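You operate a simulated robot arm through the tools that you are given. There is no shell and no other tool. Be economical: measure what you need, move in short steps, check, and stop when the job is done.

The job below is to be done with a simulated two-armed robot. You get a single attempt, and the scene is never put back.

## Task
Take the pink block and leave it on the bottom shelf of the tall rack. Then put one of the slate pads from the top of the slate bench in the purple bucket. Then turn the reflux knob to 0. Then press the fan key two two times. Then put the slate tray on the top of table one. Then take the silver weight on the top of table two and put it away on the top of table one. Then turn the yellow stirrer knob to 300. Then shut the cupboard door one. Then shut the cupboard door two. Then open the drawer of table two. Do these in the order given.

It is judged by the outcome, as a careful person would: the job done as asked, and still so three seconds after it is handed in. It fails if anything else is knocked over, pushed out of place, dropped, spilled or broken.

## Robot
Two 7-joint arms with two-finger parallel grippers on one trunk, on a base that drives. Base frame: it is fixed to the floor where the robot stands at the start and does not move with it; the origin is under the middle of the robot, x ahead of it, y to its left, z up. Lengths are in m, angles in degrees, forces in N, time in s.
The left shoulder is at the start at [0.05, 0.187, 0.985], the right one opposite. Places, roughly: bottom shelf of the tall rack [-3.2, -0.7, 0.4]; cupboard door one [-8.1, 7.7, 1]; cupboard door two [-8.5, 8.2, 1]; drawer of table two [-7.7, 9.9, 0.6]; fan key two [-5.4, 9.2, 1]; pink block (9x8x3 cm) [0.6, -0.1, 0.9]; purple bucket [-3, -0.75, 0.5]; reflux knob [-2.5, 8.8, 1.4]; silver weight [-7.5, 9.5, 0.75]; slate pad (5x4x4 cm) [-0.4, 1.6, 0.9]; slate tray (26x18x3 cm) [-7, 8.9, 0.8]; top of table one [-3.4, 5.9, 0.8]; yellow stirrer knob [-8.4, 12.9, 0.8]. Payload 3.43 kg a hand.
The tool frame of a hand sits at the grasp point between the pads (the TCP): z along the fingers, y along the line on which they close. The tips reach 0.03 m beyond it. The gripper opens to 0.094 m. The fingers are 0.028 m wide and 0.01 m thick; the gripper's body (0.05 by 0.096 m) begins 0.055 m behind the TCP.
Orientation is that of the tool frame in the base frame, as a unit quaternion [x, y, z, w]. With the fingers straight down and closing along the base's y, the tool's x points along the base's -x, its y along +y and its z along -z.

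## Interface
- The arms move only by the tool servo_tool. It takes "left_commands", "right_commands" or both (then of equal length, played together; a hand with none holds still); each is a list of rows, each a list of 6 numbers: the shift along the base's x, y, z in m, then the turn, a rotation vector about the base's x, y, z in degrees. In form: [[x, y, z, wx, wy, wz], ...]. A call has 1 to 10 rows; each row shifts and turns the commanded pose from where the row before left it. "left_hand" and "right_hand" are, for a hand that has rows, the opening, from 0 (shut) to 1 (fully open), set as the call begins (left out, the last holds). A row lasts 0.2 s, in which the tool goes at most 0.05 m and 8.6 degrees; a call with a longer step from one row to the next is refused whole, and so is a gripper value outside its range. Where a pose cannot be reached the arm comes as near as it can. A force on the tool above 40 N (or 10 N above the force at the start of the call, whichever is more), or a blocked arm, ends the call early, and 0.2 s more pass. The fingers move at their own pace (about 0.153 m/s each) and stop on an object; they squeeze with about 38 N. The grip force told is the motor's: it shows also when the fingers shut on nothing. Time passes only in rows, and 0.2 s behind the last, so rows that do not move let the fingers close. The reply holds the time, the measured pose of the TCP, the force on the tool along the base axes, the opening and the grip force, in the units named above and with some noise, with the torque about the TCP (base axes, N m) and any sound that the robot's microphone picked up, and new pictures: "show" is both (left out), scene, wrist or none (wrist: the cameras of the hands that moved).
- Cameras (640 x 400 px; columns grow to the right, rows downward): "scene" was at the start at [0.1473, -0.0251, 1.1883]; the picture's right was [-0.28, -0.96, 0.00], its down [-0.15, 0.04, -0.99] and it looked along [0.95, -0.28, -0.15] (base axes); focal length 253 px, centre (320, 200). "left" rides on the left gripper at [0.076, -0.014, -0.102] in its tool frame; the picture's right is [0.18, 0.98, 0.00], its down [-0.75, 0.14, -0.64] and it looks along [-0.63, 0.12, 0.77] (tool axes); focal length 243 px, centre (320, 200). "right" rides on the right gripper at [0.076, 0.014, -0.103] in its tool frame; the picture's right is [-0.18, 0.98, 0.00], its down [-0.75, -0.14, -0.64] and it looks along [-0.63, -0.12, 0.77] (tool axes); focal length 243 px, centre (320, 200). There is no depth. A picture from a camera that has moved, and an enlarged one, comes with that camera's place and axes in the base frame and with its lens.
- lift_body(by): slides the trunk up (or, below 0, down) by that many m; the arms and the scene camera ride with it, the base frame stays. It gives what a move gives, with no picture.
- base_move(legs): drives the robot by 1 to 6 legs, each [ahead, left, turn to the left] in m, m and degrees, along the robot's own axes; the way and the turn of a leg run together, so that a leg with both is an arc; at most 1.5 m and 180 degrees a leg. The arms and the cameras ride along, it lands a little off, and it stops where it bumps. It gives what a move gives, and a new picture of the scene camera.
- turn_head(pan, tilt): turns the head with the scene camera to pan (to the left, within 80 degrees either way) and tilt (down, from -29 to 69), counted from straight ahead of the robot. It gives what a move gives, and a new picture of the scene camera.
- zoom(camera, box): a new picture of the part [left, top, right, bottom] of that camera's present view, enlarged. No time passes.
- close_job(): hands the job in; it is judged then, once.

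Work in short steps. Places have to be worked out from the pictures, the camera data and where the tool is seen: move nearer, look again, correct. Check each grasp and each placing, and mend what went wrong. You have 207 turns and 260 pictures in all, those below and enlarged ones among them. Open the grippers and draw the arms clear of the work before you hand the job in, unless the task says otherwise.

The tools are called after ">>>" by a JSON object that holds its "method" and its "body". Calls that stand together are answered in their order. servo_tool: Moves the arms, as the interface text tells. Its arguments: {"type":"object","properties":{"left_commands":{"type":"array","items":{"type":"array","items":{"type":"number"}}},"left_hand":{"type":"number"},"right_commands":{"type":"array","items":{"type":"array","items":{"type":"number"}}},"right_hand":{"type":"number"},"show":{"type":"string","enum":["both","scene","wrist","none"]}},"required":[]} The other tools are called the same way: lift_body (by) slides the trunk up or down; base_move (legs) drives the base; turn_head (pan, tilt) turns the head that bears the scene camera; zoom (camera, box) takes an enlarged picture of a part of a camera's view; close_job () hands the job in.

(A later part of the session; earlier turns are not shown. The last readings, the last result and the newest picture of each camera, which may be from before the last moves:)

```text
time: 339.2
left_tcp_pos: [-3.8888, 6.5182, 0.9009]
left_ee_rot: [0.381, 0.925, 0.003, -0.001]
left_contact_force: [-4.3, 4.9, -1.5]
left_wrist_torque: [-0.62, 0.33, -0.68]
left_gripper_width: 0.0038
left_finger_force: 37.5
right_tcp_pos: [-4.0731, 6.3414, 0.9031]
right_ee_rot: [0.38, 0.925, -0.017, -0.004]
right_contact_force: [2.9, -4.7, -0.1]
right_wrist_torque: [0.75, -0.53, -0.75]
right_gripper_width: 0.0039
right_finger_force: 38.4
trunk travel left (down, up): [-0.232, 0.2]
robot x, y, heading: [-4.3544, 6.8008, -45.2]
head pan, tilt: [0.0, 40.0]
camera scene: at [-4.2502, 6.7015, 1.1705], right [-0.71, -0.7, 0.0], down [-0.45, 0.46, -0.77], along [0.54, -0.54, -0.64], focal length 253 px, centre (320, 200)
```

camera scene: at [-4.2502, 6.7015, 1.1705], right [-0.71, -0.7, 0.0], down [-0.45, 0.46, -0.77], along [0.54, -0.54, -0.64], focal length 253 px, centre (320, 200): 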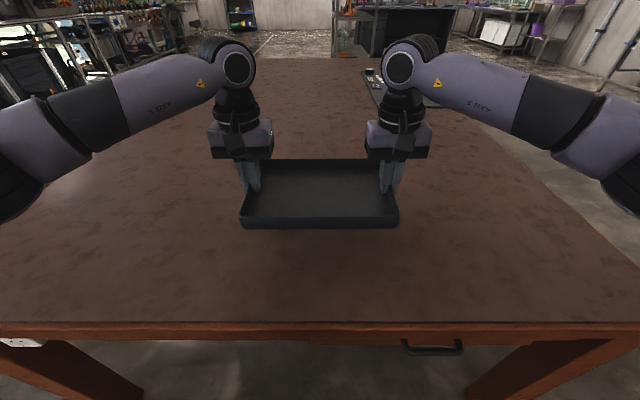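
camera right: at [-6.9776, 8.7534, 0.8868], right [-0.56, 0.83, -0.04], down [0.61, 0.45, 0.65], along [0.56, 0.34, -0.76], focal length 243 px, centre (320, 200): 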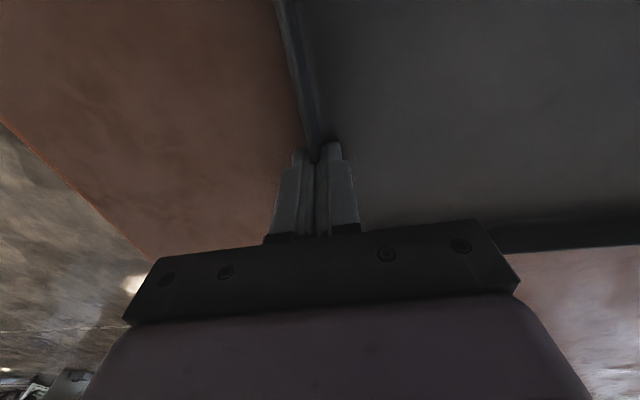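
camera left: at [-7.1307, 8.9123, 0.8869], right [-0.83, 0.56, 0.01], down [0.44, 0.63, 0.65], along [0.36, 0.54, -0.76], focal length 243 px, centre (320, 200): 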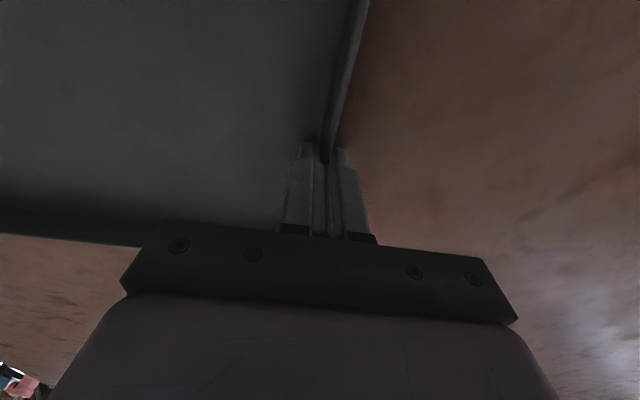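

The tray is well over table one. I lower both hands together, slowly near the end.

>>> {"method": "servo_tool", "body": {"left_commands": [[0, 0, -0.03, 0, 0, 0], [0, 0, -0.03, 0, 0, 0], [0, 0, -0.03, 0, 0, 0], [0, 0, -0.012, 0, 0, 0], [0, 0, -0.006, 0, 0, 0], [0, 0, -0.005, 0, 0, 0], [0, 0, -0.004, 0, 0, 0]], "right_commands": [[0, 0, -0.03, 0, 0, 0], [0, 0, -0.03, 0, 0, 0], [0, 0, -0.03, 0, 0, 0], [0, 0, -0.012, 0, 0, 0], [0, 0, -0.006, 0, 0, 0], [0, 0, -0.005, 0, 0, 0], [0, 0, -0.004, 0, 0, 0]], "show": "scene"}}

```text
time: 340.8
left_tcp_pos: [-3.8891, 6.5181, 0.7851]
left_ee_rot: [0.381, 0.925, 0.003, 0.001]
left_contact_force: [0.9, 10.7, 9.0]
left_wrist_torque: [0.47, 1.1, -0.99]
left_gripper_width: 0.0034
left_finger_force: 37.8
right_tcp_pos: [-4.0739, 6.3417, 0.7879]
right_ee_rot: [0.38, 0.925, -0.018, -0.004]
right_contact_force: [0.8, -9.7, -0.7]
right_wrist_torque: [0.09, -1.05, -0.91]
right_gripper_width: 0.0038
right_finger_force: 37.8
trunk travel left (down, up): [-0.232, 0.2]
robot x, y, heading: [-4.3507, 6.8017, -45.2]
head pan, tilt: [0.0, 40.0]
camera scene: at [-4.2508, 6.7019, 1.1708], right [-0.71, -0.7, 0.0], down [-0.45, 0.46, -0.77], along [0.54, -0.54, -0.64], focal length 253 px, centre (320, 200)
```

scene: 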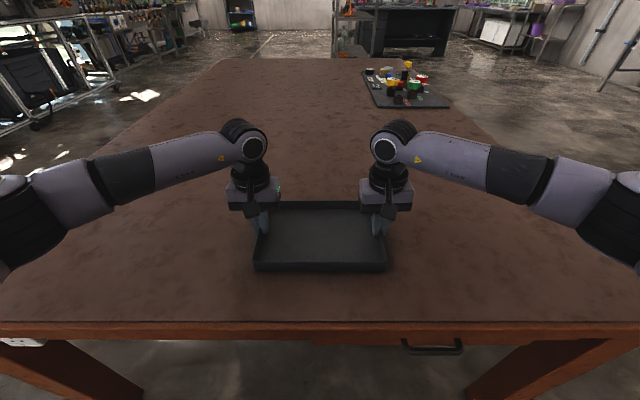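

The left side touches; I lower the last 2–3 mm and release.

>>> {"method": "servo_tool", "body": {"left_commands": [[0, 0, -0.001, 0, 0, 0], [0, 0, 0, 0, 0, 0]], "right_commands": [[0, 0, -0.002, 0, 0, 0], [0, 0, -0.001, 0, 0, 0]], "show": "none"}}

>>> {"method": "servo_tool", "body": {"left_commands": [[0, 0, 0, 0, 0, 0], [0, 0, 0, 0, 0, 0], [0, 0, 0, 0, 0, 0]], "right_commands": [[0, 0, 0, 0, 0, 0], [0, 0, 0, 0, 0, 0], [0, 0, 0, 0, 0, 0]], "left_hand": 0.5, "right_hand": 0.5, "show": "none"}}

>>> {"method": "servo_tool", "body": {"left_commands": [[0, 0, 0.02, 0, 0, 0], [0, 0, 0.04, 0, 0, 0], [0, 0, 0.04, 0, 0, 0], [0, 0, 0.04, 0, 0, 0]], "right_commands": [[0, 0, 0.02, 0, 0, 0], [0, 0, 0.04, 0, 0, 0], [0, 0, 0.04, 0, 0, 0], [0, 0, 0.04, 0, 0, 0]], "show": "scene"}}

```text
time: 341.4
left_tcp_pos: [-3.8877, 6.5163, 0.7845]
left_ee_rot: [0.38, 0.925, 0.002, 0.001]
left_contact_force: [2.7, 8.8, 15.8]
left_wrist_torque: [0.67, 0.86, -1.0]
left_gripper_width: 0.0037
left_finger_force: 38.3
right_tcp_pos: [-4.0754, 6.3408, 0.7854]
right_ee_rot: [0.381, 0.925, -0.017, -0.003]
right_contact_force: [0.2, -12.8, 11.8]
right_wrist_torque: [1.23, 0.07, -0.83]
right_gripper_width: 0.0043
right_finger_force: 38.4
trunk travel left (down, up): [-0.232, 0.2]
robot x, y, heading: [-4.3518, 6.8024, -45.2]
head pan, tilt: [0.0, 40.0]
```

```text
time: 342.2
left_tcp_pos: [-3.8894, 6.517, 0.7843]
left_ee_rot: [0.38, 0.925, 0.001, 0.001]
left_contact_force: [4.9, -3.1, 9.1]
left_wrist_torque: [-0.19, 0.13, 0.16]
left_gripper_width: 0.0469
left_finger_force: 0.2
right_tcp_pos: [-4.0752, 6.3444, 0.786]
right_ee_rot: [0.379, 0.925, -0.017, -0.004]
right_contact_force: [-7.8, 0.1, 23.3]
right_wrist_torque: [0.56, -0.08, 0.25]
right_gripper_width: 0.0433
right_finger_force: 0.1
trunk travel left (down, up): [-0.232, 0.2]
robot x, y, heading: [-4.3508, 6.7992, -45.4]
head pan, tilt: [0.0, 40.0]
```

```text
time: 343.2
left_tcp_pos: [-3.8881, 6.5169, 0.9236]
left_ee_rot: [0.38, 0.925, 0.004, 0.0]
left_contact_force: [-0.5, -0.6, -0.4]
left_wrist_torque: [0.0, 0.03, 0.01]
left_gripper_width: 0.0469
left_finger_force: 0.1
right_tcp_pos: [-4.0723, 6.3411, 0.9189]
right_ee_rot: [0.38, 0.925, -0.018, -0.006]
right_contact_force: [0.2, 0.1, 0.4]
right_wrist_torque: [-0.05, 0.04, -0.02]
right_gripper_width: 0.0471
right_finger_force: 0.0
trunk travel left (down, up): [-0.232, 0.2]
robot x, y, heading: [-4.3499, 6.7983, -45.2]
head pan, tilt: [0.0, 40.0]
camera scene: at [-4.2506, 6.7018, 1.1704], right [-0.71, -0.7, 0.0], down [-0.45, 0.46, -0.77], along [0.54, -0.54, -0.64], focal length 253 px, centre (320, 200)
```

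scene: 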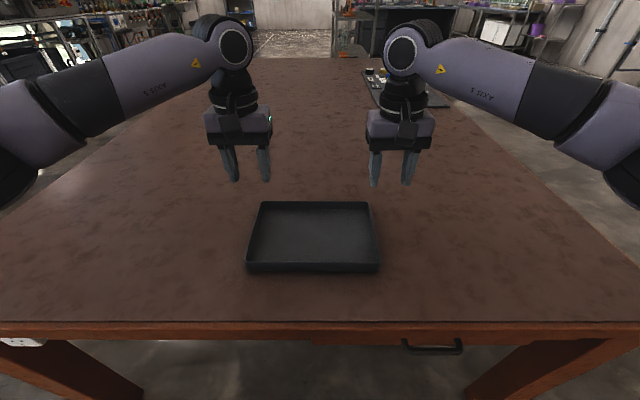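

Tray is on table one, upright. Next the silver weight on table two at about (-7.465,9.39): I drive back to table two's left end.

>>> {"method": "base_move", "body": {"legs": [[-0.6, 0, 0], [0, 0, -153.5], [1.5, 0, 0], [1.45, 0, 0], [0, 0, -116.5], [0, 0.6, 0]]}}

```text
time: 366.0
left_tcp_pos: [-8.1533, 7.8667, 0.9227]
left_ee_rot: [0.997, -0.081, 0.004, 0.007]
left_contact_force: [0.1, -1.0, -0.3]
left_wrist_torque: [0.04, 0.03, 0.01]
left_gripper_width: 0.0468
left_finger_force: 0.0
right_tcp_pos: [-8.0977, 8.1231, 0.9172]
right_ee_rot: [0.996, -0.09, 0.0, -0.018]
right_contact_force: [-0.2, -0.4, 0.1]
right_wrist_torque: [0.01, -0.02, -0.02]
right_gripper_width: 0.0472
right_finger_force: 0.1
trunk travel left (down, up): [-0.232, 0.2]
robot x, y, heading: [-7.6045, 7.9003, 168.9]
head pan, tilt: [0.0, 40.0]
stopped in leg 4: the robot was blocked; the commanded pose is now the measured one
camera scene: at [-7.7476, 7.9279, 1.1704], right [0.19, 0.98, 0.0], down [0.63, -0.12, -0.77], along [-0.75, 0.14, -0.64], focal length 253 px, centre (320, 200)
```

scene: 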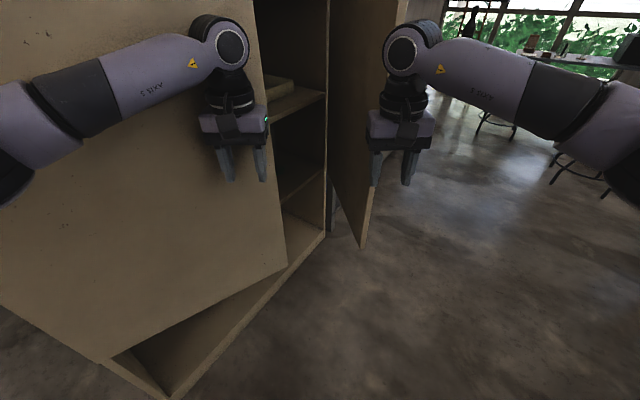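

I bumped lightly against the open cupboard door with the left arm. I back straight off and look at the cupboard.

>>> {"method": "base_move", "body": {"legs": [[-0.45, 0, 0]]}}

>>> {"method": "turn_head", "body": {"pan": 0, "tilt": 15}}

```text
time: 368.7
left_tcp_pos: [-7.7176, 7.7821, 0.9226]
left_ee_rot: [0.997, -0.082, 0.004, 0.007]
left_contact_force: [-0.2, -0.9, -0.4]
left_wrist_torque: [-0.01, -0.01, 0.01]
left_gripper_width: 0.047
left_finger_force: 0.1
right_tcp_pos: [-7.663, 8.0385, 0.9183]
right_ee_rot: [0.996, -0.088, 0.0, -0.017]
right_contact_force: [1.1, -1.0, 0.3]
right_wrist_torque: [0.02, -0.01, 0.0]
right_gripper_width: 0.047
right_finger_force: 0.0
trunk travel left (down, up): [-0.232, 0.2]
robot x, y, heading: [-7.1709, 7.8178, 169.3]
head pan, tilt: [0.0, 40.0]
camera scene: at [-7.3121, 7.8441, 1.1705], right [0.19, 0.98, 0.0], down [0.63, -0.12, -0.77], along [-0.75, 0.14, -0.64], focal length 253 px, centre (320, 200)
```

scene: 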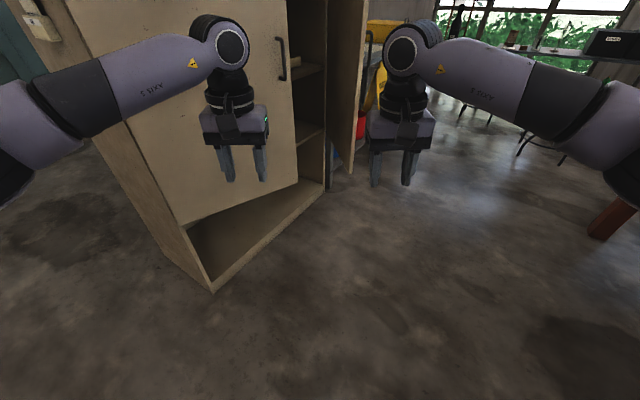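

```text
time: 369.6
left_tcp_pos: [-7.7173, 7.7816, 0.9226]
left_ee_rot: [0.997, -0.081, 0.004, 0.007]
left_contact_force: [0.7, -0.7, 0.6]
left_wrist_torque: [-0.01, 0.01, 0.0]
left_gripper_width: 0.0471
left_finger_force: 0.1
right_tcp_pos: [-7.6614, 8.0385, 0.9179]
right_ee_rot: [0.996, -0.089, 0.001, -0.017]
right_contact_force: [-0.5, 0.7, 0.7]
right_wrist_torque: [0.0, 0.04, 0.01]
right_gripper_width: 0.0473
right_finger_force: 0.2
trunk travel left (down, up): [-0.232, 0.2]
robot x, y, heading: [-7.1685, 7.8137, 169.2]
head pan, tilt: [0.0, 15.0]
camera scene: at [-7.3205, 7.8457, 1.2099], right [0.19, 0.98, 0.0], down [0.26, -0.05, -0.97], along [-0.95, 0.18, -0.26], focal length 253 px, centre (320, 200)
```

scene: 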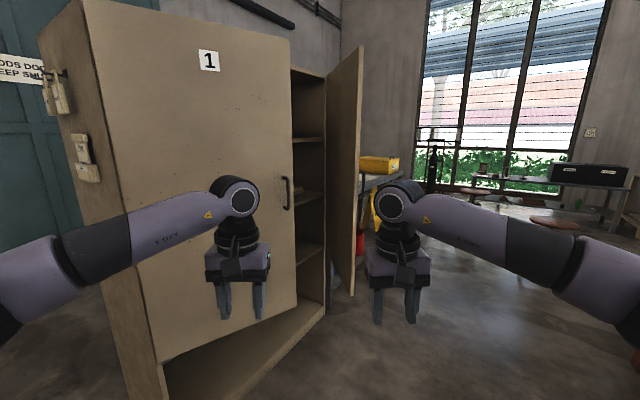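

Door one is only partly open and unharmed; it will be shut later. I turn to heading 45° and slide left along table two's left end toward the weight.

>>> {"method": "base_move", "body": {"legs": [[0, 0, -124], [0, 1.2, 0], [0.3, 0, 0]]}}

>>> {"method": "turn_head", "body": {"pan": 0, "tilt": 35}}

```text
time: 382.4
left_tcp_pos: [-7.4924, 9.342, 0.9228]
left_ee_rot: [-0.392, 0.92, 0.003, -0.007]
left_contact_force: [-0.3, -0.4, 0.3]
left_wrist_torque: [-0.03, 0.01, -0.01]
left_gripper_width: 0.0469
left_finger_force: 0.0
right_tcp_pos: [-7.3124, 9.1511, 0.917]
right_ee_rot: [-0.385, 0.923, -0.015, 0.009]
right_contact_force: [0.3, 0.6, 0.2]
right_wrist_torque: [-0.02, 0.0, 0.01]
right_gripper_width: 0.0469
right_finger_force: 0.0
trunk travel left (down, up): [-0.232, 0.2]
robot x, y, heading: [-7.7754, 8.8728, 44.9]
head pan, tilt: [0.0, 15.0]
camera scene: at [-7.6667, 8.981, 1.2099], right [0.7, -0.71, 0.0], down [-0.18, -0.18, -0.97], along [0.69, 0.68, -0.26], focal length 253 px, centre (320, 200)
```

scene: 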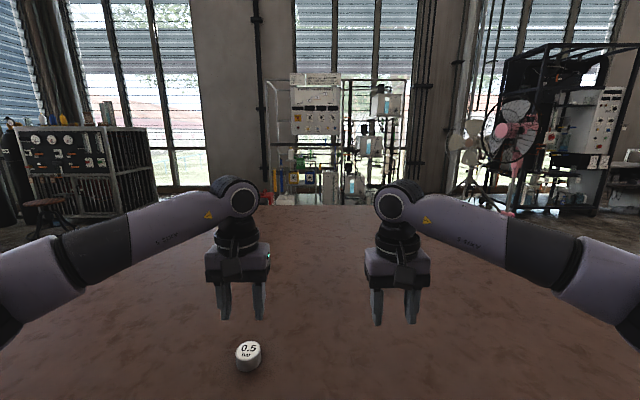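

```text
time: 383.2
left_tcp_pos: [-7.4926, 9.3419, 0.9232]
left_ee_rot: [-0.393, 0.919, 0.004, -0.007]
left_contact_force: [0.5, 0.2, 0.4]
left_wrist_torque: [0.0, -0.02, 0.01]
left_gripper_width: 0.047
left_finger_force: 0.0
right_tcp_pos: [-7.313, 9.1517, 0.9201]
right_ee_rot: [-0.385, 0.923, -0.015, 0.008]
right_contact_force: [-0.3, 0.0, -0.8]
right_wrist_torque: [0.01, -0.03, -0.01]
right_gripper_width: 0.0471
right_finger_force: 0.1
trunk travel left (down, up): [-0.232, 0.2]
robot x, y, heading: [-7.7716, 8.8709, 45.0]
head pan, tilt: [0.0, 35.0]
camera scene: at [-7.6706, 8.9771, 1.178], right [0.7, -0.71, 0.0], down [-0.41, -0.4, -0.82], along [0.58, 0.58, -0.57], focal length 253 px, centre (320, 200)
```

scene: 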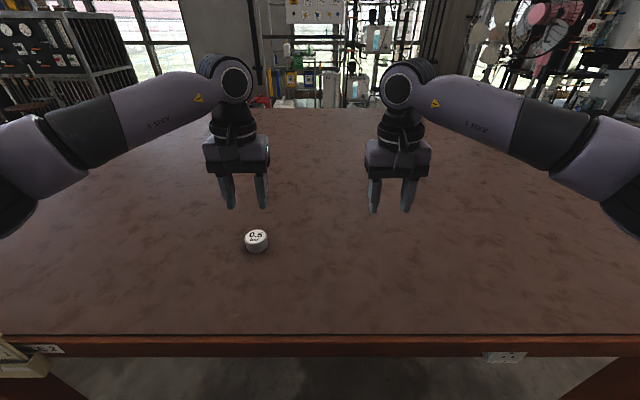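

The "0.5" weight sits at about (-7.470,9.388). I open the left hand, move above it and descend.

>>> {"method": "servo_tool", "body": {"left_commands": [[0.011, 0.023, 0, 0, 0, 0], [0.011, 0.023, -0.01, 0, 0, 0], [0, 0, -0.04, 0, 0, 0], [0, 0, -0.03, 0, 0, 0]], "left_hand": 0.9}}

```text
time: 384.2
left_tcp_pos: [-7.4703, 9.3866, 0.8401]
left_ee_rot: [-0.392, 0.92, 0.004, -0.007]
left_contact_force: [0.0, 0.7, -0.4]
left_wrist_torque: [0.0, 0.0, 0.02]
left_gripper_width: 0.0848
left_finger_force: 0.2
right_tcp_pos: [-7.3127, 9.1507, 0.9179]
right_ee_rot: [-0.385, 0.923, -0.016, 0.009]
right_contact_force: [-1.3, 0.0, -0.6]
right_wrist_torque: [0.0, 0.0, 0.02]
right_gripper_width: 0.0469
right_finger_force: 0.0
trunk travel left (down, up): [-0.232, 0.2]
robot x, y, heading: [-7.7751, 8.8722, 44.9]
head pan, tilt: [0.0, 35.0]
camera scene: at [-7.6706, 8.9772, 1.178], right [0.7, -0.71, 0.0], down [-0.41, -0.4, -0.82], along [0.58, 0.58, -0.57], focal length 253 px, centre (320, 200)
camera left: at [-7.5105, 9.3191, 0.9445], right [-0.84, 0.55, 0.01], down [0.43, 0.64, 0.64], along [0.34, 0.54, -0.77], focal length 243 px, centre (320, 200)
```

scene: 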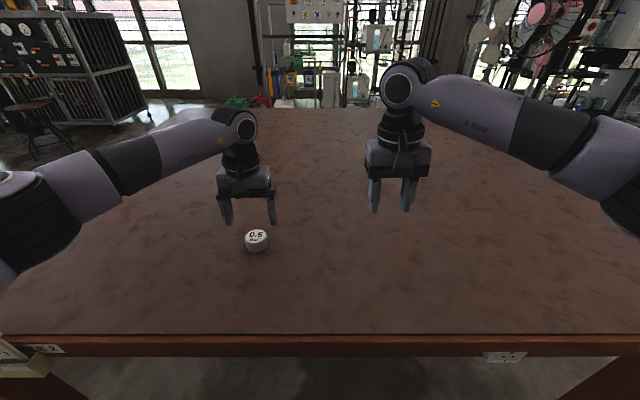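
left: 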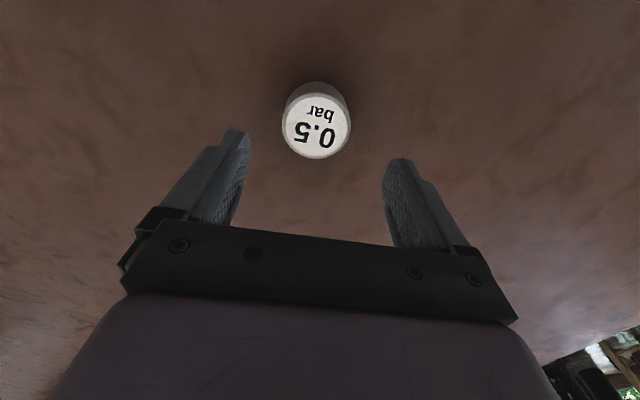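

Weight centred within ~6 mm. I descend to z≈0.785 and grasp.

>>> {"method": "servo_tool", "body": {"left_commands": [[0, -0.005, -0.025, 0, 0, 0], [0, 0, -0.02, 0, 0, 0], [0, 0, -0.01, 0, 0, 0]], "show": "none"}}

>>> {"method": "servo_tool", "body": {"left_commands": [[0, 0, 0, 0, 0, 0], [0, 0, 0, 0, 0, 0], [0, 0, 0, 0, 0, 0]], "left_hand": 0, "show": "wrist"}}

```text
time: 385.1
left_tcp_pos: [-7.4713, 9.382, 0.7882]
left_ee_rot: [-0.392, 0.92, 0.004, -0.006]
left_contact_force: [-0.1, 0.3, 0.4]
left_wrist_torque: [-0.02, 0.04, 0.0]
left_gripper_width: 0.0847
left_finger_force: 0.0
right_tcp_pos: [-7.3127, 9.1512, 0.9181]
right_ee_rot: [-0.386, 0.923, -0.016, 0.008]
right_contact_force: [-0.4, 0.0, -0.4]
right_wrist_torque: [-0.02, 0.01, 0.01]
right_gripper_width: 0.0467
right_finger_force: 0.0
trunk travel left (down, up): [-0.232, 0.2]
robot x, y, heading: [-7.7757, 8.8743, 44.7]
head pan, tilt: [0.0, 35.0]
```

```text
time: 385.9
left_tcp_pos: [-7.4697, 9.3816, 0.7867]
left_ee_rot: [-0.393, 0.92, 0.004, -0.006]
left_contact_force: [-0.7, -0.5, 0.2]
left_wrist_torque: [-0.01, 0.0, 0.01]
left_gripper_width: 0.0488
left_finger_force: 37.9
right_tcp_pos: [-7.3128, 9.1517, 0.9176]
right_ee_rot: [-0.384, 0.923, -0.016, 0.008]
right_contact_force: [0.0, 0.3, 1.0]
right_wrist_torque: [-0.02, -0.02, -0.01]
right_gripper_width: 0.0469
right_finger_force: 0.0
trunk travel left (down, up): [-0.232, 0.2]
robot x, y, heading: [-7.774, 8.8771, 44.6]
head pan, tilt: [0.0, 35.0]
camera left: at [-7.5118, 9.3146, 0.8902], right [-0.84, 0.55, 0.01], down [0.43, 0.64, 0.64], along [0.34, 0.54, -0.77], focal length 243 px, centre (320, 200)
```

left: 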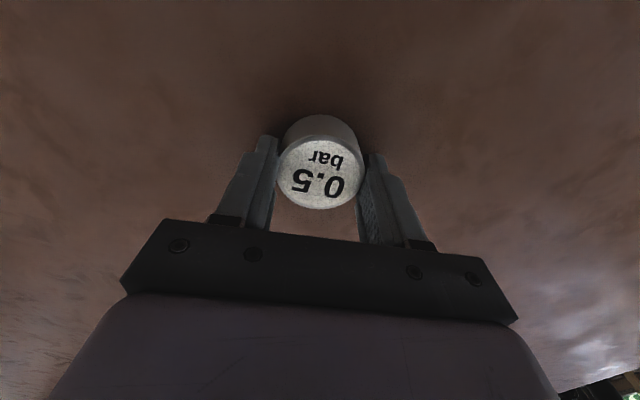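

Gripped (48.8 mm). I lift and drive back to table one.

>>> {"method": "servo_tool", "body": {"left_commands": [[0, 0, 0.02, 0, 0, 0], [0, 0, 0.04, 0, 0, 0], [0, 0, 0.04, 0, 0, 0], [0, 0, 0.04, 0, 0, 0]], "show": "none"}}

>>> {"method": "base_move", "body": {"legs": [[-0.1, 0, 0], [0, -1.2, 0], [0, 0, -64], [1.22, 0, 0], [1.22, 0, 0], [0, 0, -26]]}}

>>> {"method": "turn_head", "body": {"pan": 0, "tilt": 30}}

```text
time: 386.9
left_tcp_pos: [-7.4701, 9.384, 0.9263]
left_ee_rot: [-0.393, 0.92, 0.004, -0.007]
left_contact_force: [0.2, 0.1, -1.0]
left_wrist_torque: [0.01, -0.01, 0.01]
left_gripper_width: 0.0489
left_finger_force: 37.3
right_tcp_pos: [-7.3116, 9.151, 0.9179]
right_ee_rot: [-0.385, 0.923, -0.015, 0.009]
right_contact_force: [-0.6, -0.4, 0.5]
right_wrist_torque: [0.02, -0.01, -0.01]
right_gripper_width: 0.047
right_finger_force: 0.2
trunk travel left (down, up): [-0.232, 0.2]
robot x, y, heading: [-7.7753, 8.8741, 44.7]
head pan, tilt: [0.0, 35.0]
```

```text
time: 409.1
left_tcp_pos: [-4.1239, 7.1206, 0.9258]
left_ee_rot: [0.327, 0.945, 0.007, -0.002]
left_contact_force: [-0.5, -0.7, -2.0]
left_wrist_torque: [0.0, 0.03, 0.02]
left_gripper_width: 0.0489
left_finger_force: 37.8
right_tcp_pos: [-4.339, 6.9423, 0.9187]
right_ee_rot: [0.333, 0.943, -0.016, -0.004]
right_contact_force: [0.4, 0.7, -0.5]
right_wrist_torque: [0.0, 0.0, 0.0]
right_gripper_width: 0.0466
right_finger_force: 0.1
trunk travel left (down, up): [-0.232, 0.2]
robot x, y, heading: [-4.6595, 7.3791, -39.7]
head pan, tilt: [0.0, 35.0]
camera scene: at [-4.55, 7.2833, 1.178], right [-0.64, -0.77, 0.0], down [-0.44, 0.37, -0.82], along [0.63, -0.52, -0.57], focal length 253 px, centre (320, 200)
```

scene: 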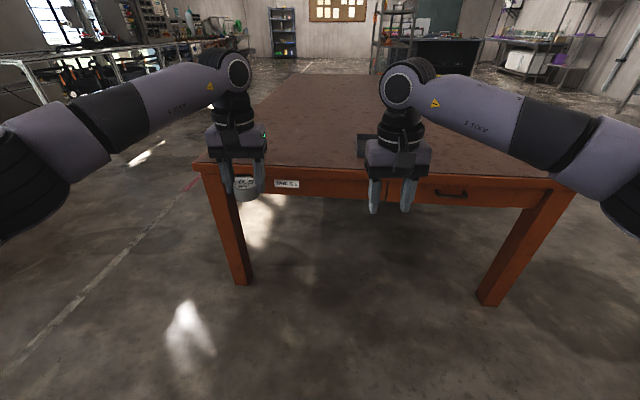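

```text
time: 409.7
left_tcp_pos: [-4.1233, 7.1224, 0.9266]
left_ee_rot: [0.327, 0.945, 0.007, -0.002]
left_contact_force: [-0.3, -0.6, -1.2]
left_wrist_torque: [-0.02, -0.01, 0.04]
left_gripper_width: 0.0487
left_finger_force: 37.9
right_tcp_pos: [-4.3405, 6.944, 0.9193]
right_ee_rot: [0.334, 0.942, -0.018, -0.005]
right_contact_force: [-0.4, 1.2, 0.7]
right_wrist_torque: [-0.02, 0.0, -0.01]
right_gripper_width: 0.047
right_finger_force: 0.1
trunk travel left (down, up): [-0.232, 0.2]
robot x, y, heading: [-4.6653, 7.3795, -40.0]
head pan, tilt: [0.0, 30.0]
camera scene: at [-4.5482, 7.2818, 1.1857], right [-0.64, -0.77, 0.0], down [-0.39, 0.32, -0.87], along [0.67, -0.55, -0.5], focal length 253 px, centre (320, 200)
```

scene: 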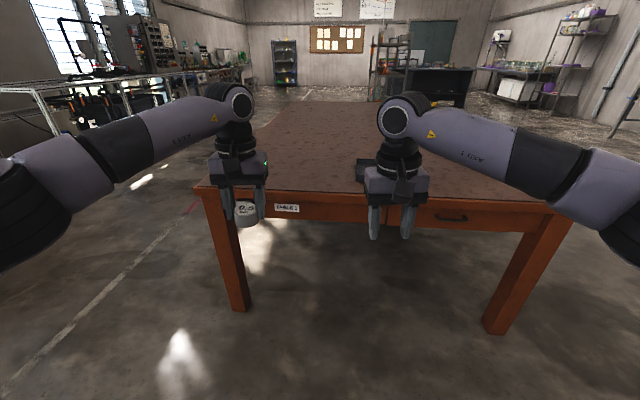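

Table one ahead with the tray partly hidden by the right hand. I square up and move ahead 0.55 m; the weight will land left of the tray.

>>> {"method": "base_move", "body": {"legs": [[0, 0, -5], [0.55, 0, 0]]}}

```text
time: 413.4
left_tcp_pos: [-3.7673, 6.681, 0.926]
left_ee_rot: [0.375, 0.927, 0.008, -0.002]
left_contact_force: [-1.8, 1.0, -1.3]
left_wrist_torque: [0.01, 0.0, 0.02]
left_gripper_width: 0.0491
left_finger_force: 37.9
right_tcp_pos: [-4.0013, 6.5265, 0.9174]
right_ee_rot: [0.382, 0.924, -0.018, -0.005]
right_contact_force: [-0.4, 0.3, 0.4]
right_wrist_torque: [-0.01, -0.03, -0.01]
right_gripper_width: 0.047
right_finger_force: 0.1
trunk travel left (down, up): [-0.232, 0.2]
robot x, y, heading: [-4.275, 6.9906, -45.6]
head pan, tilt: [0.0, 30.0]
camera scene: at [-4.1735, 6.8845, 1.1857], right [-0.71, -0.7, 0.0], down [-0.35, 0.36, -0.87], along [0.61, -0.62, -0.5], focal length 253 px, centre (320, 200)
```

scene: 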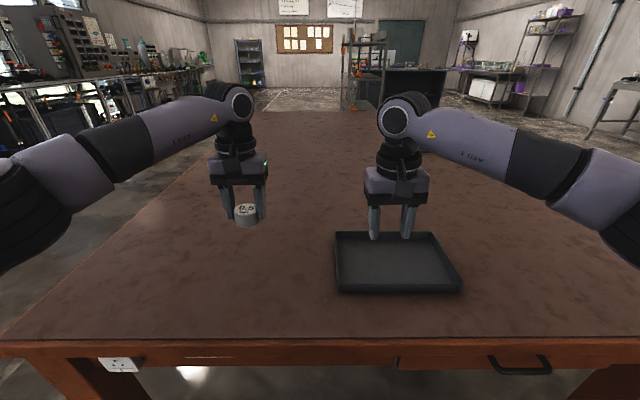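

The weight hangs well left of the tray over the table. I lower it until contact.

>>> {"method": "servo_tool", "body": {"left_commands": [[0, 0, -0.04, 0, 0, 0], [0, 0, -0.04, 0, 0, 0], [0, 0, -0.035, 0, 0, 0], [0, 0, -0.015, 0, 0, 0], [0, 0, -0.006, 0, 0, 0], [0, 0, -0.004, 0, 0, 0]], "show": "none"}}

```text
time: 414.8
left_tcp_pos: [-3.7668, 6.6813, 0.7888]
left_ee_rot: [0.374, 0.927, 0.005, -0.001]
left_contact_force: [1.8, -0.2, 6.0]
left_wrist_torque: [-0.11, 0.09, 0.05]
left_gripper_width: 0.049
left_finger_force: 38.2
right_tcp_pos: [-4.0021, 6.5265, 0.9189]
right_ee_rot: [0.381, 0.924, -0.017, -0.004]
right_contact_force: [-0.6, 0.0, 0.9]
right_wrist_torque: [0.0, 0.02, -0.02]
right_gripper_width: 0.047
right_finger_force: 0.0
trunk travel left (down, up): [-0.232, 0.2]
robot x, y, heading: [-4.2801, 6.9911, -45.6]
head pan, tilt: [0.0, 30.0]
```

It touches the table. I open and lift.

>>> {"method": "servo_tool", "body": {"left_commands": [[0, 0, 0, 0, 0, 0], [0, 0, 0, 0, 0, 0], [0, 0, 0, 0, 0, 0]], "left_hand": 0.9, "show": "none"}}

>>> {"method": "servo_tool", "body": {"left_commands": [[0, 0, 0.03, 0, 0, 0], [0, 0, 0.04, 0, 0, 0], [0, 0, 0.04, 0, 0, 0], [0, 0, 0.04, 0, 0, 0]], "show": "scene"}}

```text
time: 415.6
left_tcp_pos: [-3.7669, 6.6826, 0.7847]
left_ee_rot: [0.374, 0.927, 0.008, 0.0]
left_contact_force: [-0.2, -0.2, -0.6]
left_wrist_torque: [0.01, 0.02, -0.01]
left_gripper_width: 0.0845
left_finger_force: 0.1
right_tcp_pos: [-4.001, 6.5263, 0.9191]
right_ee_rot: [0.382, 0.924, -0.018, -0.006]
right_contact_force: [-0.1, -0.5, -0.7]
right_wrist_torque: [-0.01, -0.01, 0.04]
right_gripper_width: 0.047
right_finger_force: 0.1
trunk travel left (down, up): [-0.232, 0.2]
robot x, y, heading: [-4.2784, 6.9867, -45.3]
head pan, tilt: [0.0, 30.0]
```

```text
time: 416.6
left_tcp_pos: [-3.767, 6.679, 0.9359]
left_ee_rot: [0.374, 0.927, 0.007, -0.003]
left_contact_force: [0.6, 1.1, 0.1]
left_wrist_torque: [0.02, 0.01, 0.02]
left_gripper_width: 0.0844
left_finger_force: 0.0
right_tcp_pos: [-4.0003, 6.5261, 0.9192]
right_ee_rot: [0.381, 0.924, -0.016, -0.004]
right_contact_force: [0.8, -0.2, -0.5]
right_wrist_torque: [0.02, -0.02, -0.03]
right_gripper_width: 0.0471
right_finger_force: 0.0
trunk travel left (down, up): [-0.232, 0.2]
robot x, y, heading: [-4.276, 6.9857, -45.8]
head pan, tilt: [0.0, 30.0]
camera scene: at [-4.1739, 6.8847, 1.1858], right [-0.71, -0.7, 0.0], down [-0.35, 0.36, -0.87], along [0.61, -0.62, -0.5], focal length 253 px, centre (320, 200)
```

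scene: 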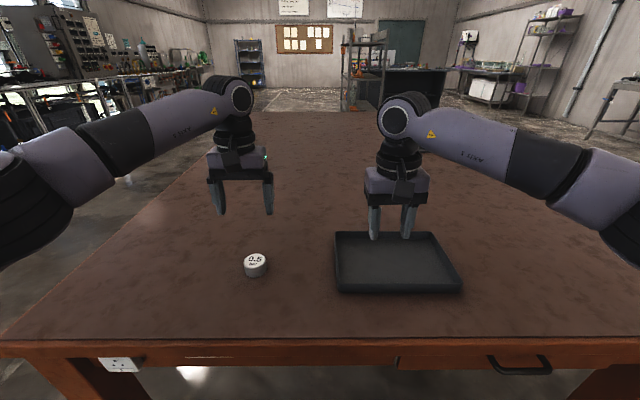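

The weight stands on table one. Next is the yellow stirrer knob near (-8.4,12.9); I drive back toward the gap left of table two.

>>> {"method": "base_move", "body": {"legs": [[-0.6, 0, 0], [0, 0, -143.4], [1.25, 0, 0], [1.2, 0, 0], [0, 0, -36]]}}

>>> {"method": "lift_body", "body": {"by": 0.2}}

>>> {"method": "turn_head", "body": {"pan": 0, "tilt": 12}}

```text
time: 439.4
left_tcp_pos: [-7.6343, 8.2362, 0.9352]
left_ee_rot: [0.92, -0.392, 0.002, 0.008]
left_contact_force: [-0.8, 0.3, -0.3]
left_wrist_torque: [0.0, -0.02, 0.04]
left_gripper_width: 0.0844
left_finger_force: 0.0
right_tcp_pos: [-7.394, 8.3794, 0.9175]
right_ee_rot: [0.917, -0.398, 0.005, -0.016]
right_contact_force: [-0.3, -0.6, 0.4]
right_wrist_torque: [0.02, 0.0, -0.01]
right_gripper_width: 0.047
right_finger_force: 0.0
trunk travel left (down, up): [-0.232, 0.2]
robot x, y, heading: [-7.1344, 7.9057, 132.4]
head pan, tilt: [0.0, 30.0]
camera scene: at [-7.2349, 8.0184, 1.1858], right [0.74, 0.67, 0.0], down [0.34, -0.37, -0.87], along [-0.58, 0.64, -0.5], focal length 253 px, centre (320, 200)
```

scene: 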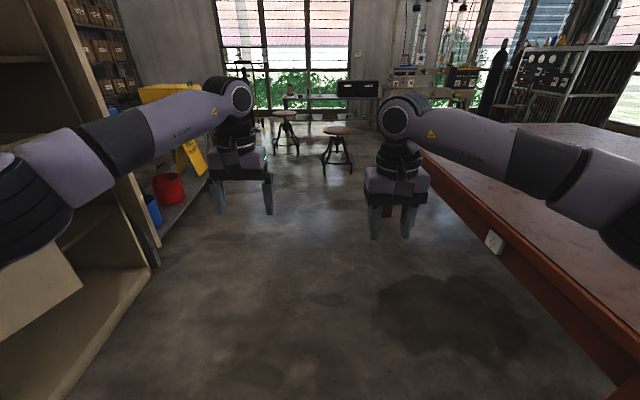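

```text
time: 441.6
left_tcp_pos: [-7.6349, 8.2358, 1.1344]
left_ee_rot: [0.92, -0.391, 0.002, 0.007]
left_contact_force: [-0.6, -0.4, -0.5]
left_wrist_torque: [-0.03, 0.01, 0.01]
left_gripper_width: 0.0848
left_finger_force: 0.0
right_tcp_pos: [-7.3931, 8.38, 1.1191]
right_ee_rot: [0.917, -0.399, 0.006, -0.017]
right_contact_force: [-0.8, 1.2, 0.1]
right_wrist_torque: [-0.03, 0.03, 0.02]
right_gripper_width: 0.0472
right_finger_force: 0.1
trunk travel left (down, up): [-0.432, 0.0]
robot x, y, heading: [-7.1344, 7.907, 132.3]
head pan, tilt: [0.0, 30.0]
```

```text
time: 442.4
left_tcp_pos: [-7.6356, 8.2367, 1.1349]
left_ee_rot: [0.92, -0.391, 0.002, 0.007]
left_contact_force: [0.5, 0.0, -0.1]
left_wrist_torque: [0.03, -0.02, 0.02]
left_gripper_width: 0.0845
left_finger_force: 0.1
right_tcp_pos: [-7.3935, 8.3801, 1.1181]
right_ee_rot: [0.917, -0.398, 0.005, -0.018]
right_contact_force: [-0.2, 0.2, 0.6]
right_wrist_torque: [0.01, -0.02, -0.01]
right_gripper_width: 0.0468
right_finger_force: 0.0
trunk travel left (down, up): [-0.432, 0.0]
robot x, y, heading: [-7.1348, 7.9047, 132.5]
head pan, tilt: [0.0, 12.0]
camera scene: at [-7.2369, 8.0205, 1.4148], right [0.74, 0.67, 0.0], down [0.14, -0.15, -0.98], along [-0.66, 0.72, -0.21], focal length 253 px, centre (320, 200)
```

scene: 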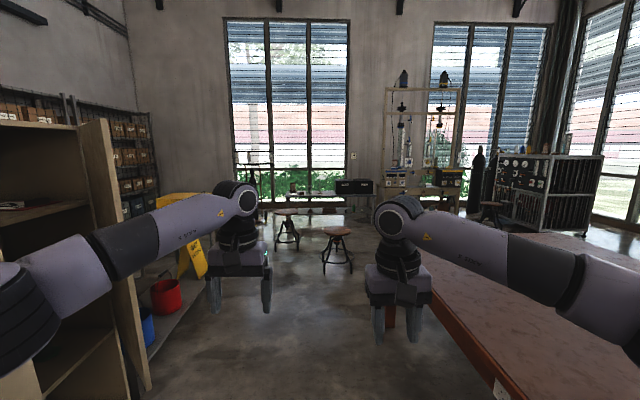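

I zoom on the bench around (455,180), where the stirrer should be.

>>> {"method": "zoom", "body": {"camera": "scene", "box": [370, 140, 500, 230]}}

```text
4.44 times, centred on (435, 185) of scene
camera zoom: at [-7.2369, 8.0205, 1.4148], right [0.74, 0.67, 0.0], down [0.14, -0.15, -0.98], along [-0.66, 0.72, -0.21], focal length 1124 px, centre (-191, 267)
```

zoom: 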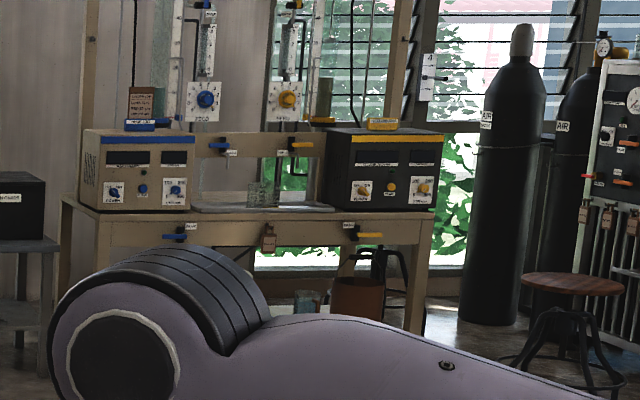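

The yellow stirrer is the right-hand black box with a yellow "stir" knob. I go ahead 1.1 m through the gap and check the table's far end and stools.

>>> {"method": "base_move", "body": {"legs": [[0, 0, 2], [1.1, 0, 0]]}}

>>> {"method": "turn_head", "body": {"pan": -30, "tilt": 25}}

```text
time: 448.2
left_tcp_pos: [-8.4047, 8.9579, 1.1356]
left_ee_rot: [0.931, -0.364, 0.002, 0.007]
left_contact_force: [-1.2, 0.6, -0.7]
left_wrist_torque: [-0.02, 0.03, 0.06]
left_gripper_width: 0.0849
left_finger_force: 0.1
right_tcp_pos: [-8.1718, 9.118, 1.118]
right_ee_rot: [0.928, -0.371, 0.004, -0.018]
right_contact_force: [0.6, 0.3, -0.2]
right_wrist_torque: [-0.04, 0.0, -0.01]
right_gripper_width: 0.0473
right_finger_force: 0.0
trunk travel left (down, up): [-0.432, 0.0]
robot x, y, heading: [-7.8888, 8.6562, 135.4]
head pan, tilt: [0.0, 12.0]
camera scene: at [-7.9952, 8.7661, 1.4148], right [0.7, 0.72, 0.0], down [0.15, -0.15, -0.98], along [-0.7, 0.68, -0.21], focal length 253 px, centre (320, 200)
```

scene: 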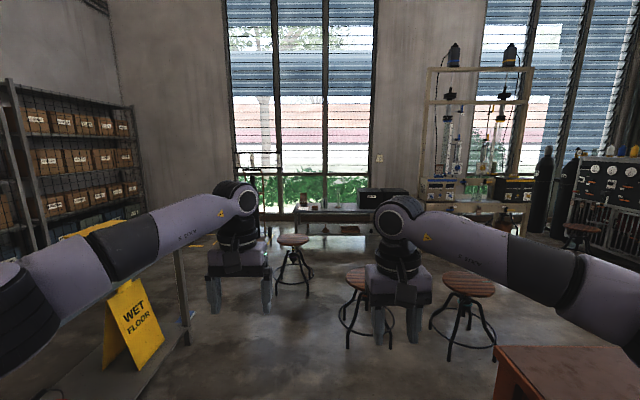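

```text
time: 449.2
left_tcp_pos: [-8.4046, 8.9578, 1.1345]
left_ee_rot: [0.931, -0.364, 0.002, 0.007]
left_contact_force: [-0.6, -0.8, -0.8]
left_wrist_torque: [-0.01, 0.0, 0.0]
left_gripper_width: 0.0844
left_finger_force: 0.0
right_tcp_pos: [-8.1736, 9.1162, 1.1205]
right_ee_rot: [0.928, -0.372, 0.006, -0.018]
right_contact_force: [0.3, 0.2, 0.1]
right_wrist_torque: [-0.03, 0.01, 0.0]
right_gripper_width: 0.0471
right_finger_force: 0.1
trunk travel left (down, up): [-0.432, 0.0]
robot x, y, heading: [-7.8855, 8.6551, 135.7]
head pan, tilt: [-30.0, 25.0]
camera scene: at [-7.9533, 8.7895, 1.3938], right [0.96, 0.27, 0.0], down [0.11, -0.41, -0.91], along [-0.25, 0.87, -0.42], focal length 253 px, centre (320, 200)
```

scene: 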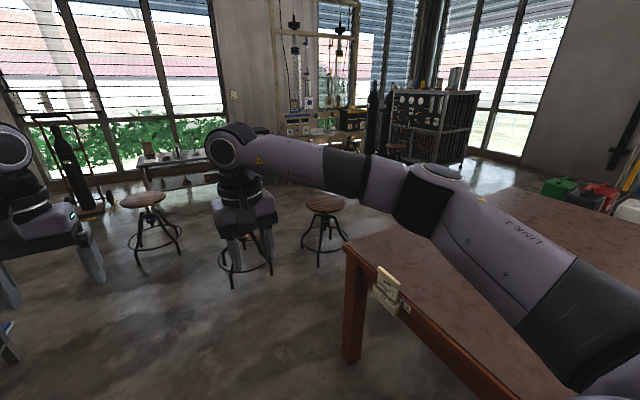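

Stools B and C stand behind the table's far end, leaving a gap of about 0.6 m. I zoom to measure them more exactly.

>>> {"method": "zoom", "body": {"camera": "scene", "box": [200, 170, 400, 295]}}

```text
3.20 times, centred on (300, 232) of scene
camera zoom: at [-7.9533, 8.7895, 1.3938], right [0.96, 0.27, 0.0], down [0.11, -0.41, -0.91], along [-0.25, 0.87, -0.42], focal length 810 px, centre (384, 96)
```

zoom: 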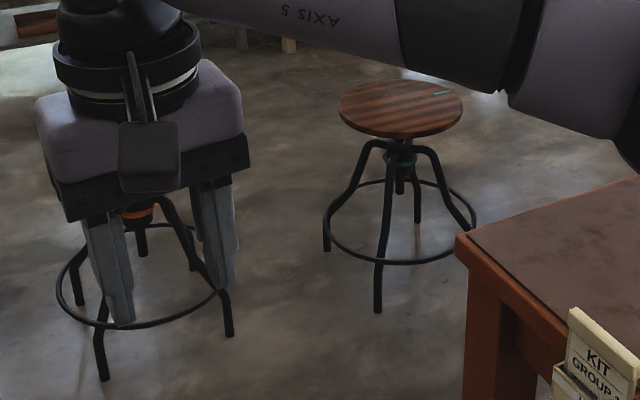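

The corridor between table end (i≈1.72) and stool feet (≥2.41) is ~0.69 m; the base should fit along its middle. I go ahead to its line and turn right, then check the pose.

>>> {"method": "base_move", "body": {"legs": [[1.25, 0, 0], [0, 0, -90.7]]}}

>>> {"method": "turn_head", "body": {"pan": 0, "tilt": 40}}

```text
time: 459.4
left_tcp_pos: [-8.4309, 10.0363, 1.1347]
left_ee_rot: [-0.367, 0.93, 0.004, -0.006]
left_contact_force: [0.4, -0.3, 0.6]
left_wrist_torque: [-0.03, 0.02, 0.0]
left_gripper_width: 0.0844
left_finger_force: 0.0
right_tcp_pos: [-8.2885, 9.7937, 1.1177]
right_ee_rot: [-0.36, 0.933, -0.017, 0.008]
right_contact_force: [-0.7, 0.3, -0.3]
right_wrist_torque: [-0.03, -0.03, -0.01]
right_gripper_width: 0.047
right_finger_force: 0.1
trunk travel left (down, up): [-0.432, 0.0]
robot x, y, heading: [-8.7626, 9.5379, 41.6]
head pan, tilt: [-30.0, 25.0]
camera scene: at [-8.6326, 9.5991, 1.3937], right [0.2, -0.98, 0.0], down [-0.41, -0.08, -0.91], along [0.89, 0.18, -0.42], focal length 253 px, centre (320, 200)
```

scene: 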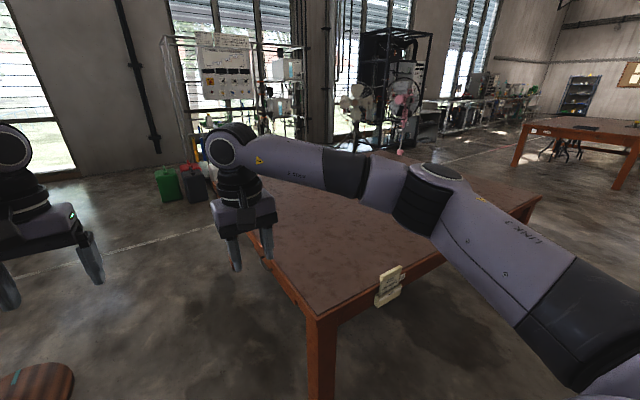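

```text
time: 460.4
left_tcp_pos: [-8.4328, 10.0359, 1.1356]
left_ee_rot: [-0.367, 0.93, 0.004, -0.006]
left_contact_force: [0.0, 0.1, -1.3]
left_wrist_torque: [0.01, -0.03, -0.02]
left_gripper_width: 0.0848
left_finger_force: 0.1
right_tcp_pos: [-8.2902, 9.7947, 1.1196]
right_ee_rot: [-0.361, 0.933, -0.017, 0.008]
right_contact_force: [-0.4, -0.3, 0.1]
right_wrist_torque: [-0.02, -0.01, -0.04]
right_gripper_width: 0.0469
right_finger_force: 0.1
trunk travel left (down, up): [-0.432, 0.0]
robot x, y, heading: [-8.7675, 9.542, 41.7]
head pan, tilt: [0.0, 40.0]
camera scene: at [-8.6593, 9.637, 1.3705], right [0.66, -0.75, 0.0], down [-0.48, -0.43, -0.77], along [0.57, 0.51, -0.64], focal length 253 px, centre (320, 200)
```

scene: 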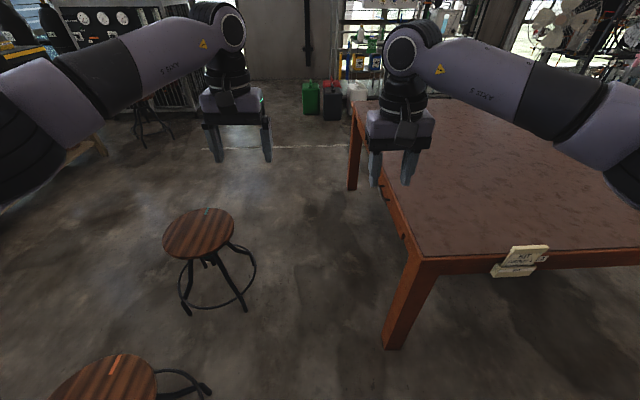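

Robot is at e=-0.62, i=2.06, right in the corridor's middle. I straighten heading and go ahead 0.7 m, then check.

>>> {"method": "base_move", "body": {"legs": [[0, 0, 3.2], [0.7, 0, 0]]}}

```text
time: 464.6
left_tcp_pos: [-7.9682, 10.5541, 1.1354]
left_ee_rot: [-0.398, 0.917, 0.004, -0.007]
left_contact_force: [1.5, 0.2, -0.8]
left_wrist_torque: [0.02, 0.04, 0.0]
left_gripper_width: 0.0847
left_finger_force: 0.1
right_tcp_pos: [-7.8101, 10.3202, 1.1182]
right_ee_rot: [-0.389, 0.921, -0.017, 0.008]
right_contact_force: [0.6, 1.2, -0.7]
right_wrist_torque: [0.01, -0.01, -0.02]
right_gripper_width: 0.047
right_finger_force: 0.0
trunk travel left (down, up): [-0.432, 0.0]
robot x, y, heading: [-8.2691, 10.0372, 45.3]
head pan, tilt: [0.0, 40.0]
camera scene: at [-8.1698, 10.1403, 1.3704], right [0.71, -0.7, 0.0], down [-0.45, -0.46, -0.77], along [0.54, 0.54, -0.64], focal length 253 px, centre (320, 200)
```

scene: 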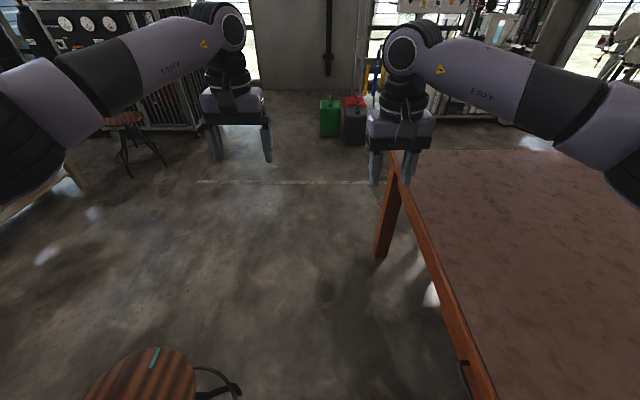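

On track. I continue 0.9 m past the stools, then turn left to face the stirrer bench.

>>> {"method": "base_move", "body": {"legs": [[0.95, 0, 0], [0, 0, 90]]}}

>>> {"method": "turn_head", "body": {"pan": 0, "tilt": 22}}

```text
time: 466.6
left_tcp_pos: [-7.8384, 10.6897, 1.1359]
left_ee_rot: [-0.402, 0.915, 0.004, -0.006]
left_contact_force: [-0.5, -0.4, 0.2]
left_wrist_torque: [0.0, 0.01, 0.0]
left_gripper_width: 0.0846
left_finger_force: 0.0
right_tcp_pos: [-7.6784, 10.4577, 1.1189]
right_ee_rot: [-0.395, 0.919, -0.015, 0.009]
right_contact_force: [-0.5, -0.1, -0.3]
right_wrist_torque: [0.04, -0.01, 0.05]
right_gripper_width: 0.0471
right_finger_force: 0.0
trunk travel left (down, up): [-0.432, 0.0]
robot x, y, heading: [-8.1348, 10.1729, 46.1]
head pan, tilt: [0.0, 40.0]
stopped in leg 1: the robot was blocked; the commanded pose is now the measured one
camera scene: at [-8.0354, 10.2738, 1.3703], right [0.72, -0.7, 0.0], down [-0.45, -0.46, -0.77], along [0.53, 0.55, -0.64], focal length 253 px, centre (320, 200)
```

scene: 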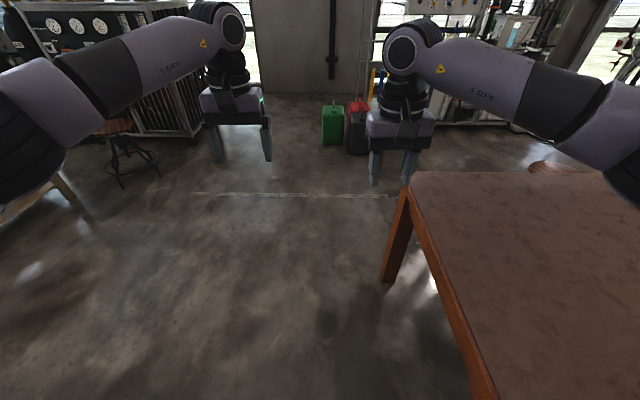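

```text
time: 467.4
left_tcp_pos: [-7.839, 10.6889, 1.1354]
left_ee_rot: [-0.403, 0.915, 0.005, -0.006]
left_contact_force: [-0.3, -0.1, -0.4]
left_wrist_torque: [0.0, -0.01, -0.01]
left_gripper_width: 0.0848
left_finger_force: 0.0
right_tcp_pos: [-7.6791, 10.4576, 1.1184]
right_ee_rot: [-0.396, 0.918, -0.015, 0.009]
right_contact_force: [-0.6, -0.4, -0.1]
right_wrist_torque: [0.0, 0.04, -0.02]
right_gripper_width: 0.0471
right_finger_force: 0.0
trunk travel left (down, up): [-0.432, 0.0]
robot x, y, heading: [-8.1335, 10.1663, 45.9]
head pan, tilt: [0.0, 22.0]
camera scene: at [-8.0304, 10.2794, 1.3985], right [0.72, -0.7, 0.0], down [-0.26, -0.27, -0.93], along [0.64, 0.67, -0.38], focal length 253 px, centre (320, 200)
```

scene: 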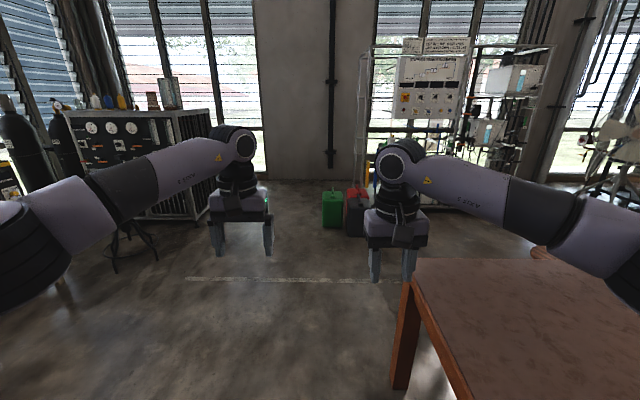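

Blocked after 0.19 m: the base is touching something. I look down to both sides to see what.

>>> {"method": "turn_head", "body": {"pan": 75, "tilt": 60}}

>>> {"method": "turn_head", "body": {"pan": -75, "tilt": 60}}

```text
time: 468.9
left_tcp_pos: [-7.84, 10.6902, 1.1368]
left_ee_rot: [-0.403, 0.915, 0.004, -0.005]
left_contact_force: [-0.3, 0.5, 0.8]
left_wrist_torque: [0.04, 0.01, 0.0]
left_gripper_width: 0.0847
left_finger_force: 0.0
right_tcp_pos: [-7.6802, 10.4583, 1.119]
right_ee_rot: [-0.395, 0.919, -0.016, 0.009]
right_contact_force: [0.3, -0.5, 0.5]
right_wrist_torque: [0.0, -0.03, 0.02]
right_gripper_width: 0.0471
right_finger_force: 0.0
trunk travel left (down, up): [-0.432, 0.0]
robot x, y, heading: [-8.1331, 10.1718, 45.7]
head pan, tilt: [75.0, 60.0]
camera scene: at [-8.1293, 10.2699, 1.3437], right [0.86, 0.51, 0.0], down [0.44, -0.74, -0.5], along [-0.26, 0.43, -0.87], focal length 253 px, centre (320, 200)
```

scene: 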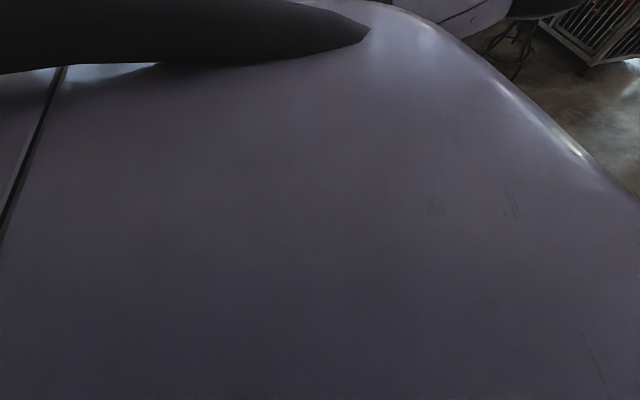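

```text
time: 471.2
left_tcp_pos: [-7.8388, 10.6897, 1.1352]
left_ee_rot: [-0.402, 0.916, 0.004, -0.005]
left_contact_force: [-0.2, 0.3, 0.3]
left_wrist_torque: [-0.01, 0.0, -0.02]
left_gripper_width: 0.0849
left_finger_force: 0.1
right_tcp_pos: [-7.6786, 10.4576, 1.1193]
right_ee_rot: [-0.396, 0.918, -0.015, 0.009]
right_contact_force: [0.8, 0.4, 1.4]
right_wrist_torque: [-0.03, -0.02, 0.02]
right_gripper_width: 0.047
right_finger_force: 0.1
trunk travel left (down, up): [-0.432, 0.0]
robot x, y, heading: [-8.1351, 10.1665, 46.0]
head pan, tilt: [-75.0, 60.0]
camera scene: at [-8.0368, 10.1803, 1.3437], right [-0.49, -0.87, 0.0], down [-0.76, 0.42, -0.5], along [0.44, -0.24, -0.87], focal length 253 px, centre (320, 200)
```

scene: 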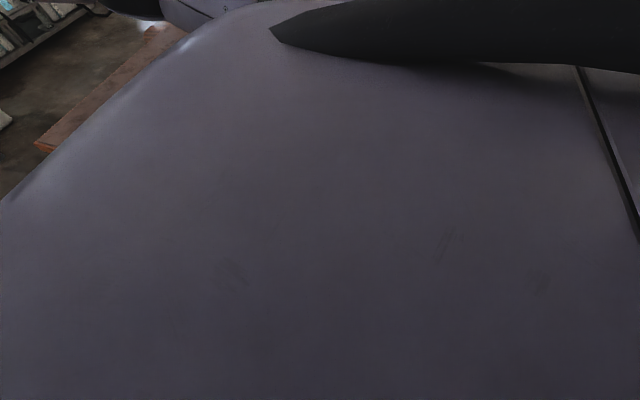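

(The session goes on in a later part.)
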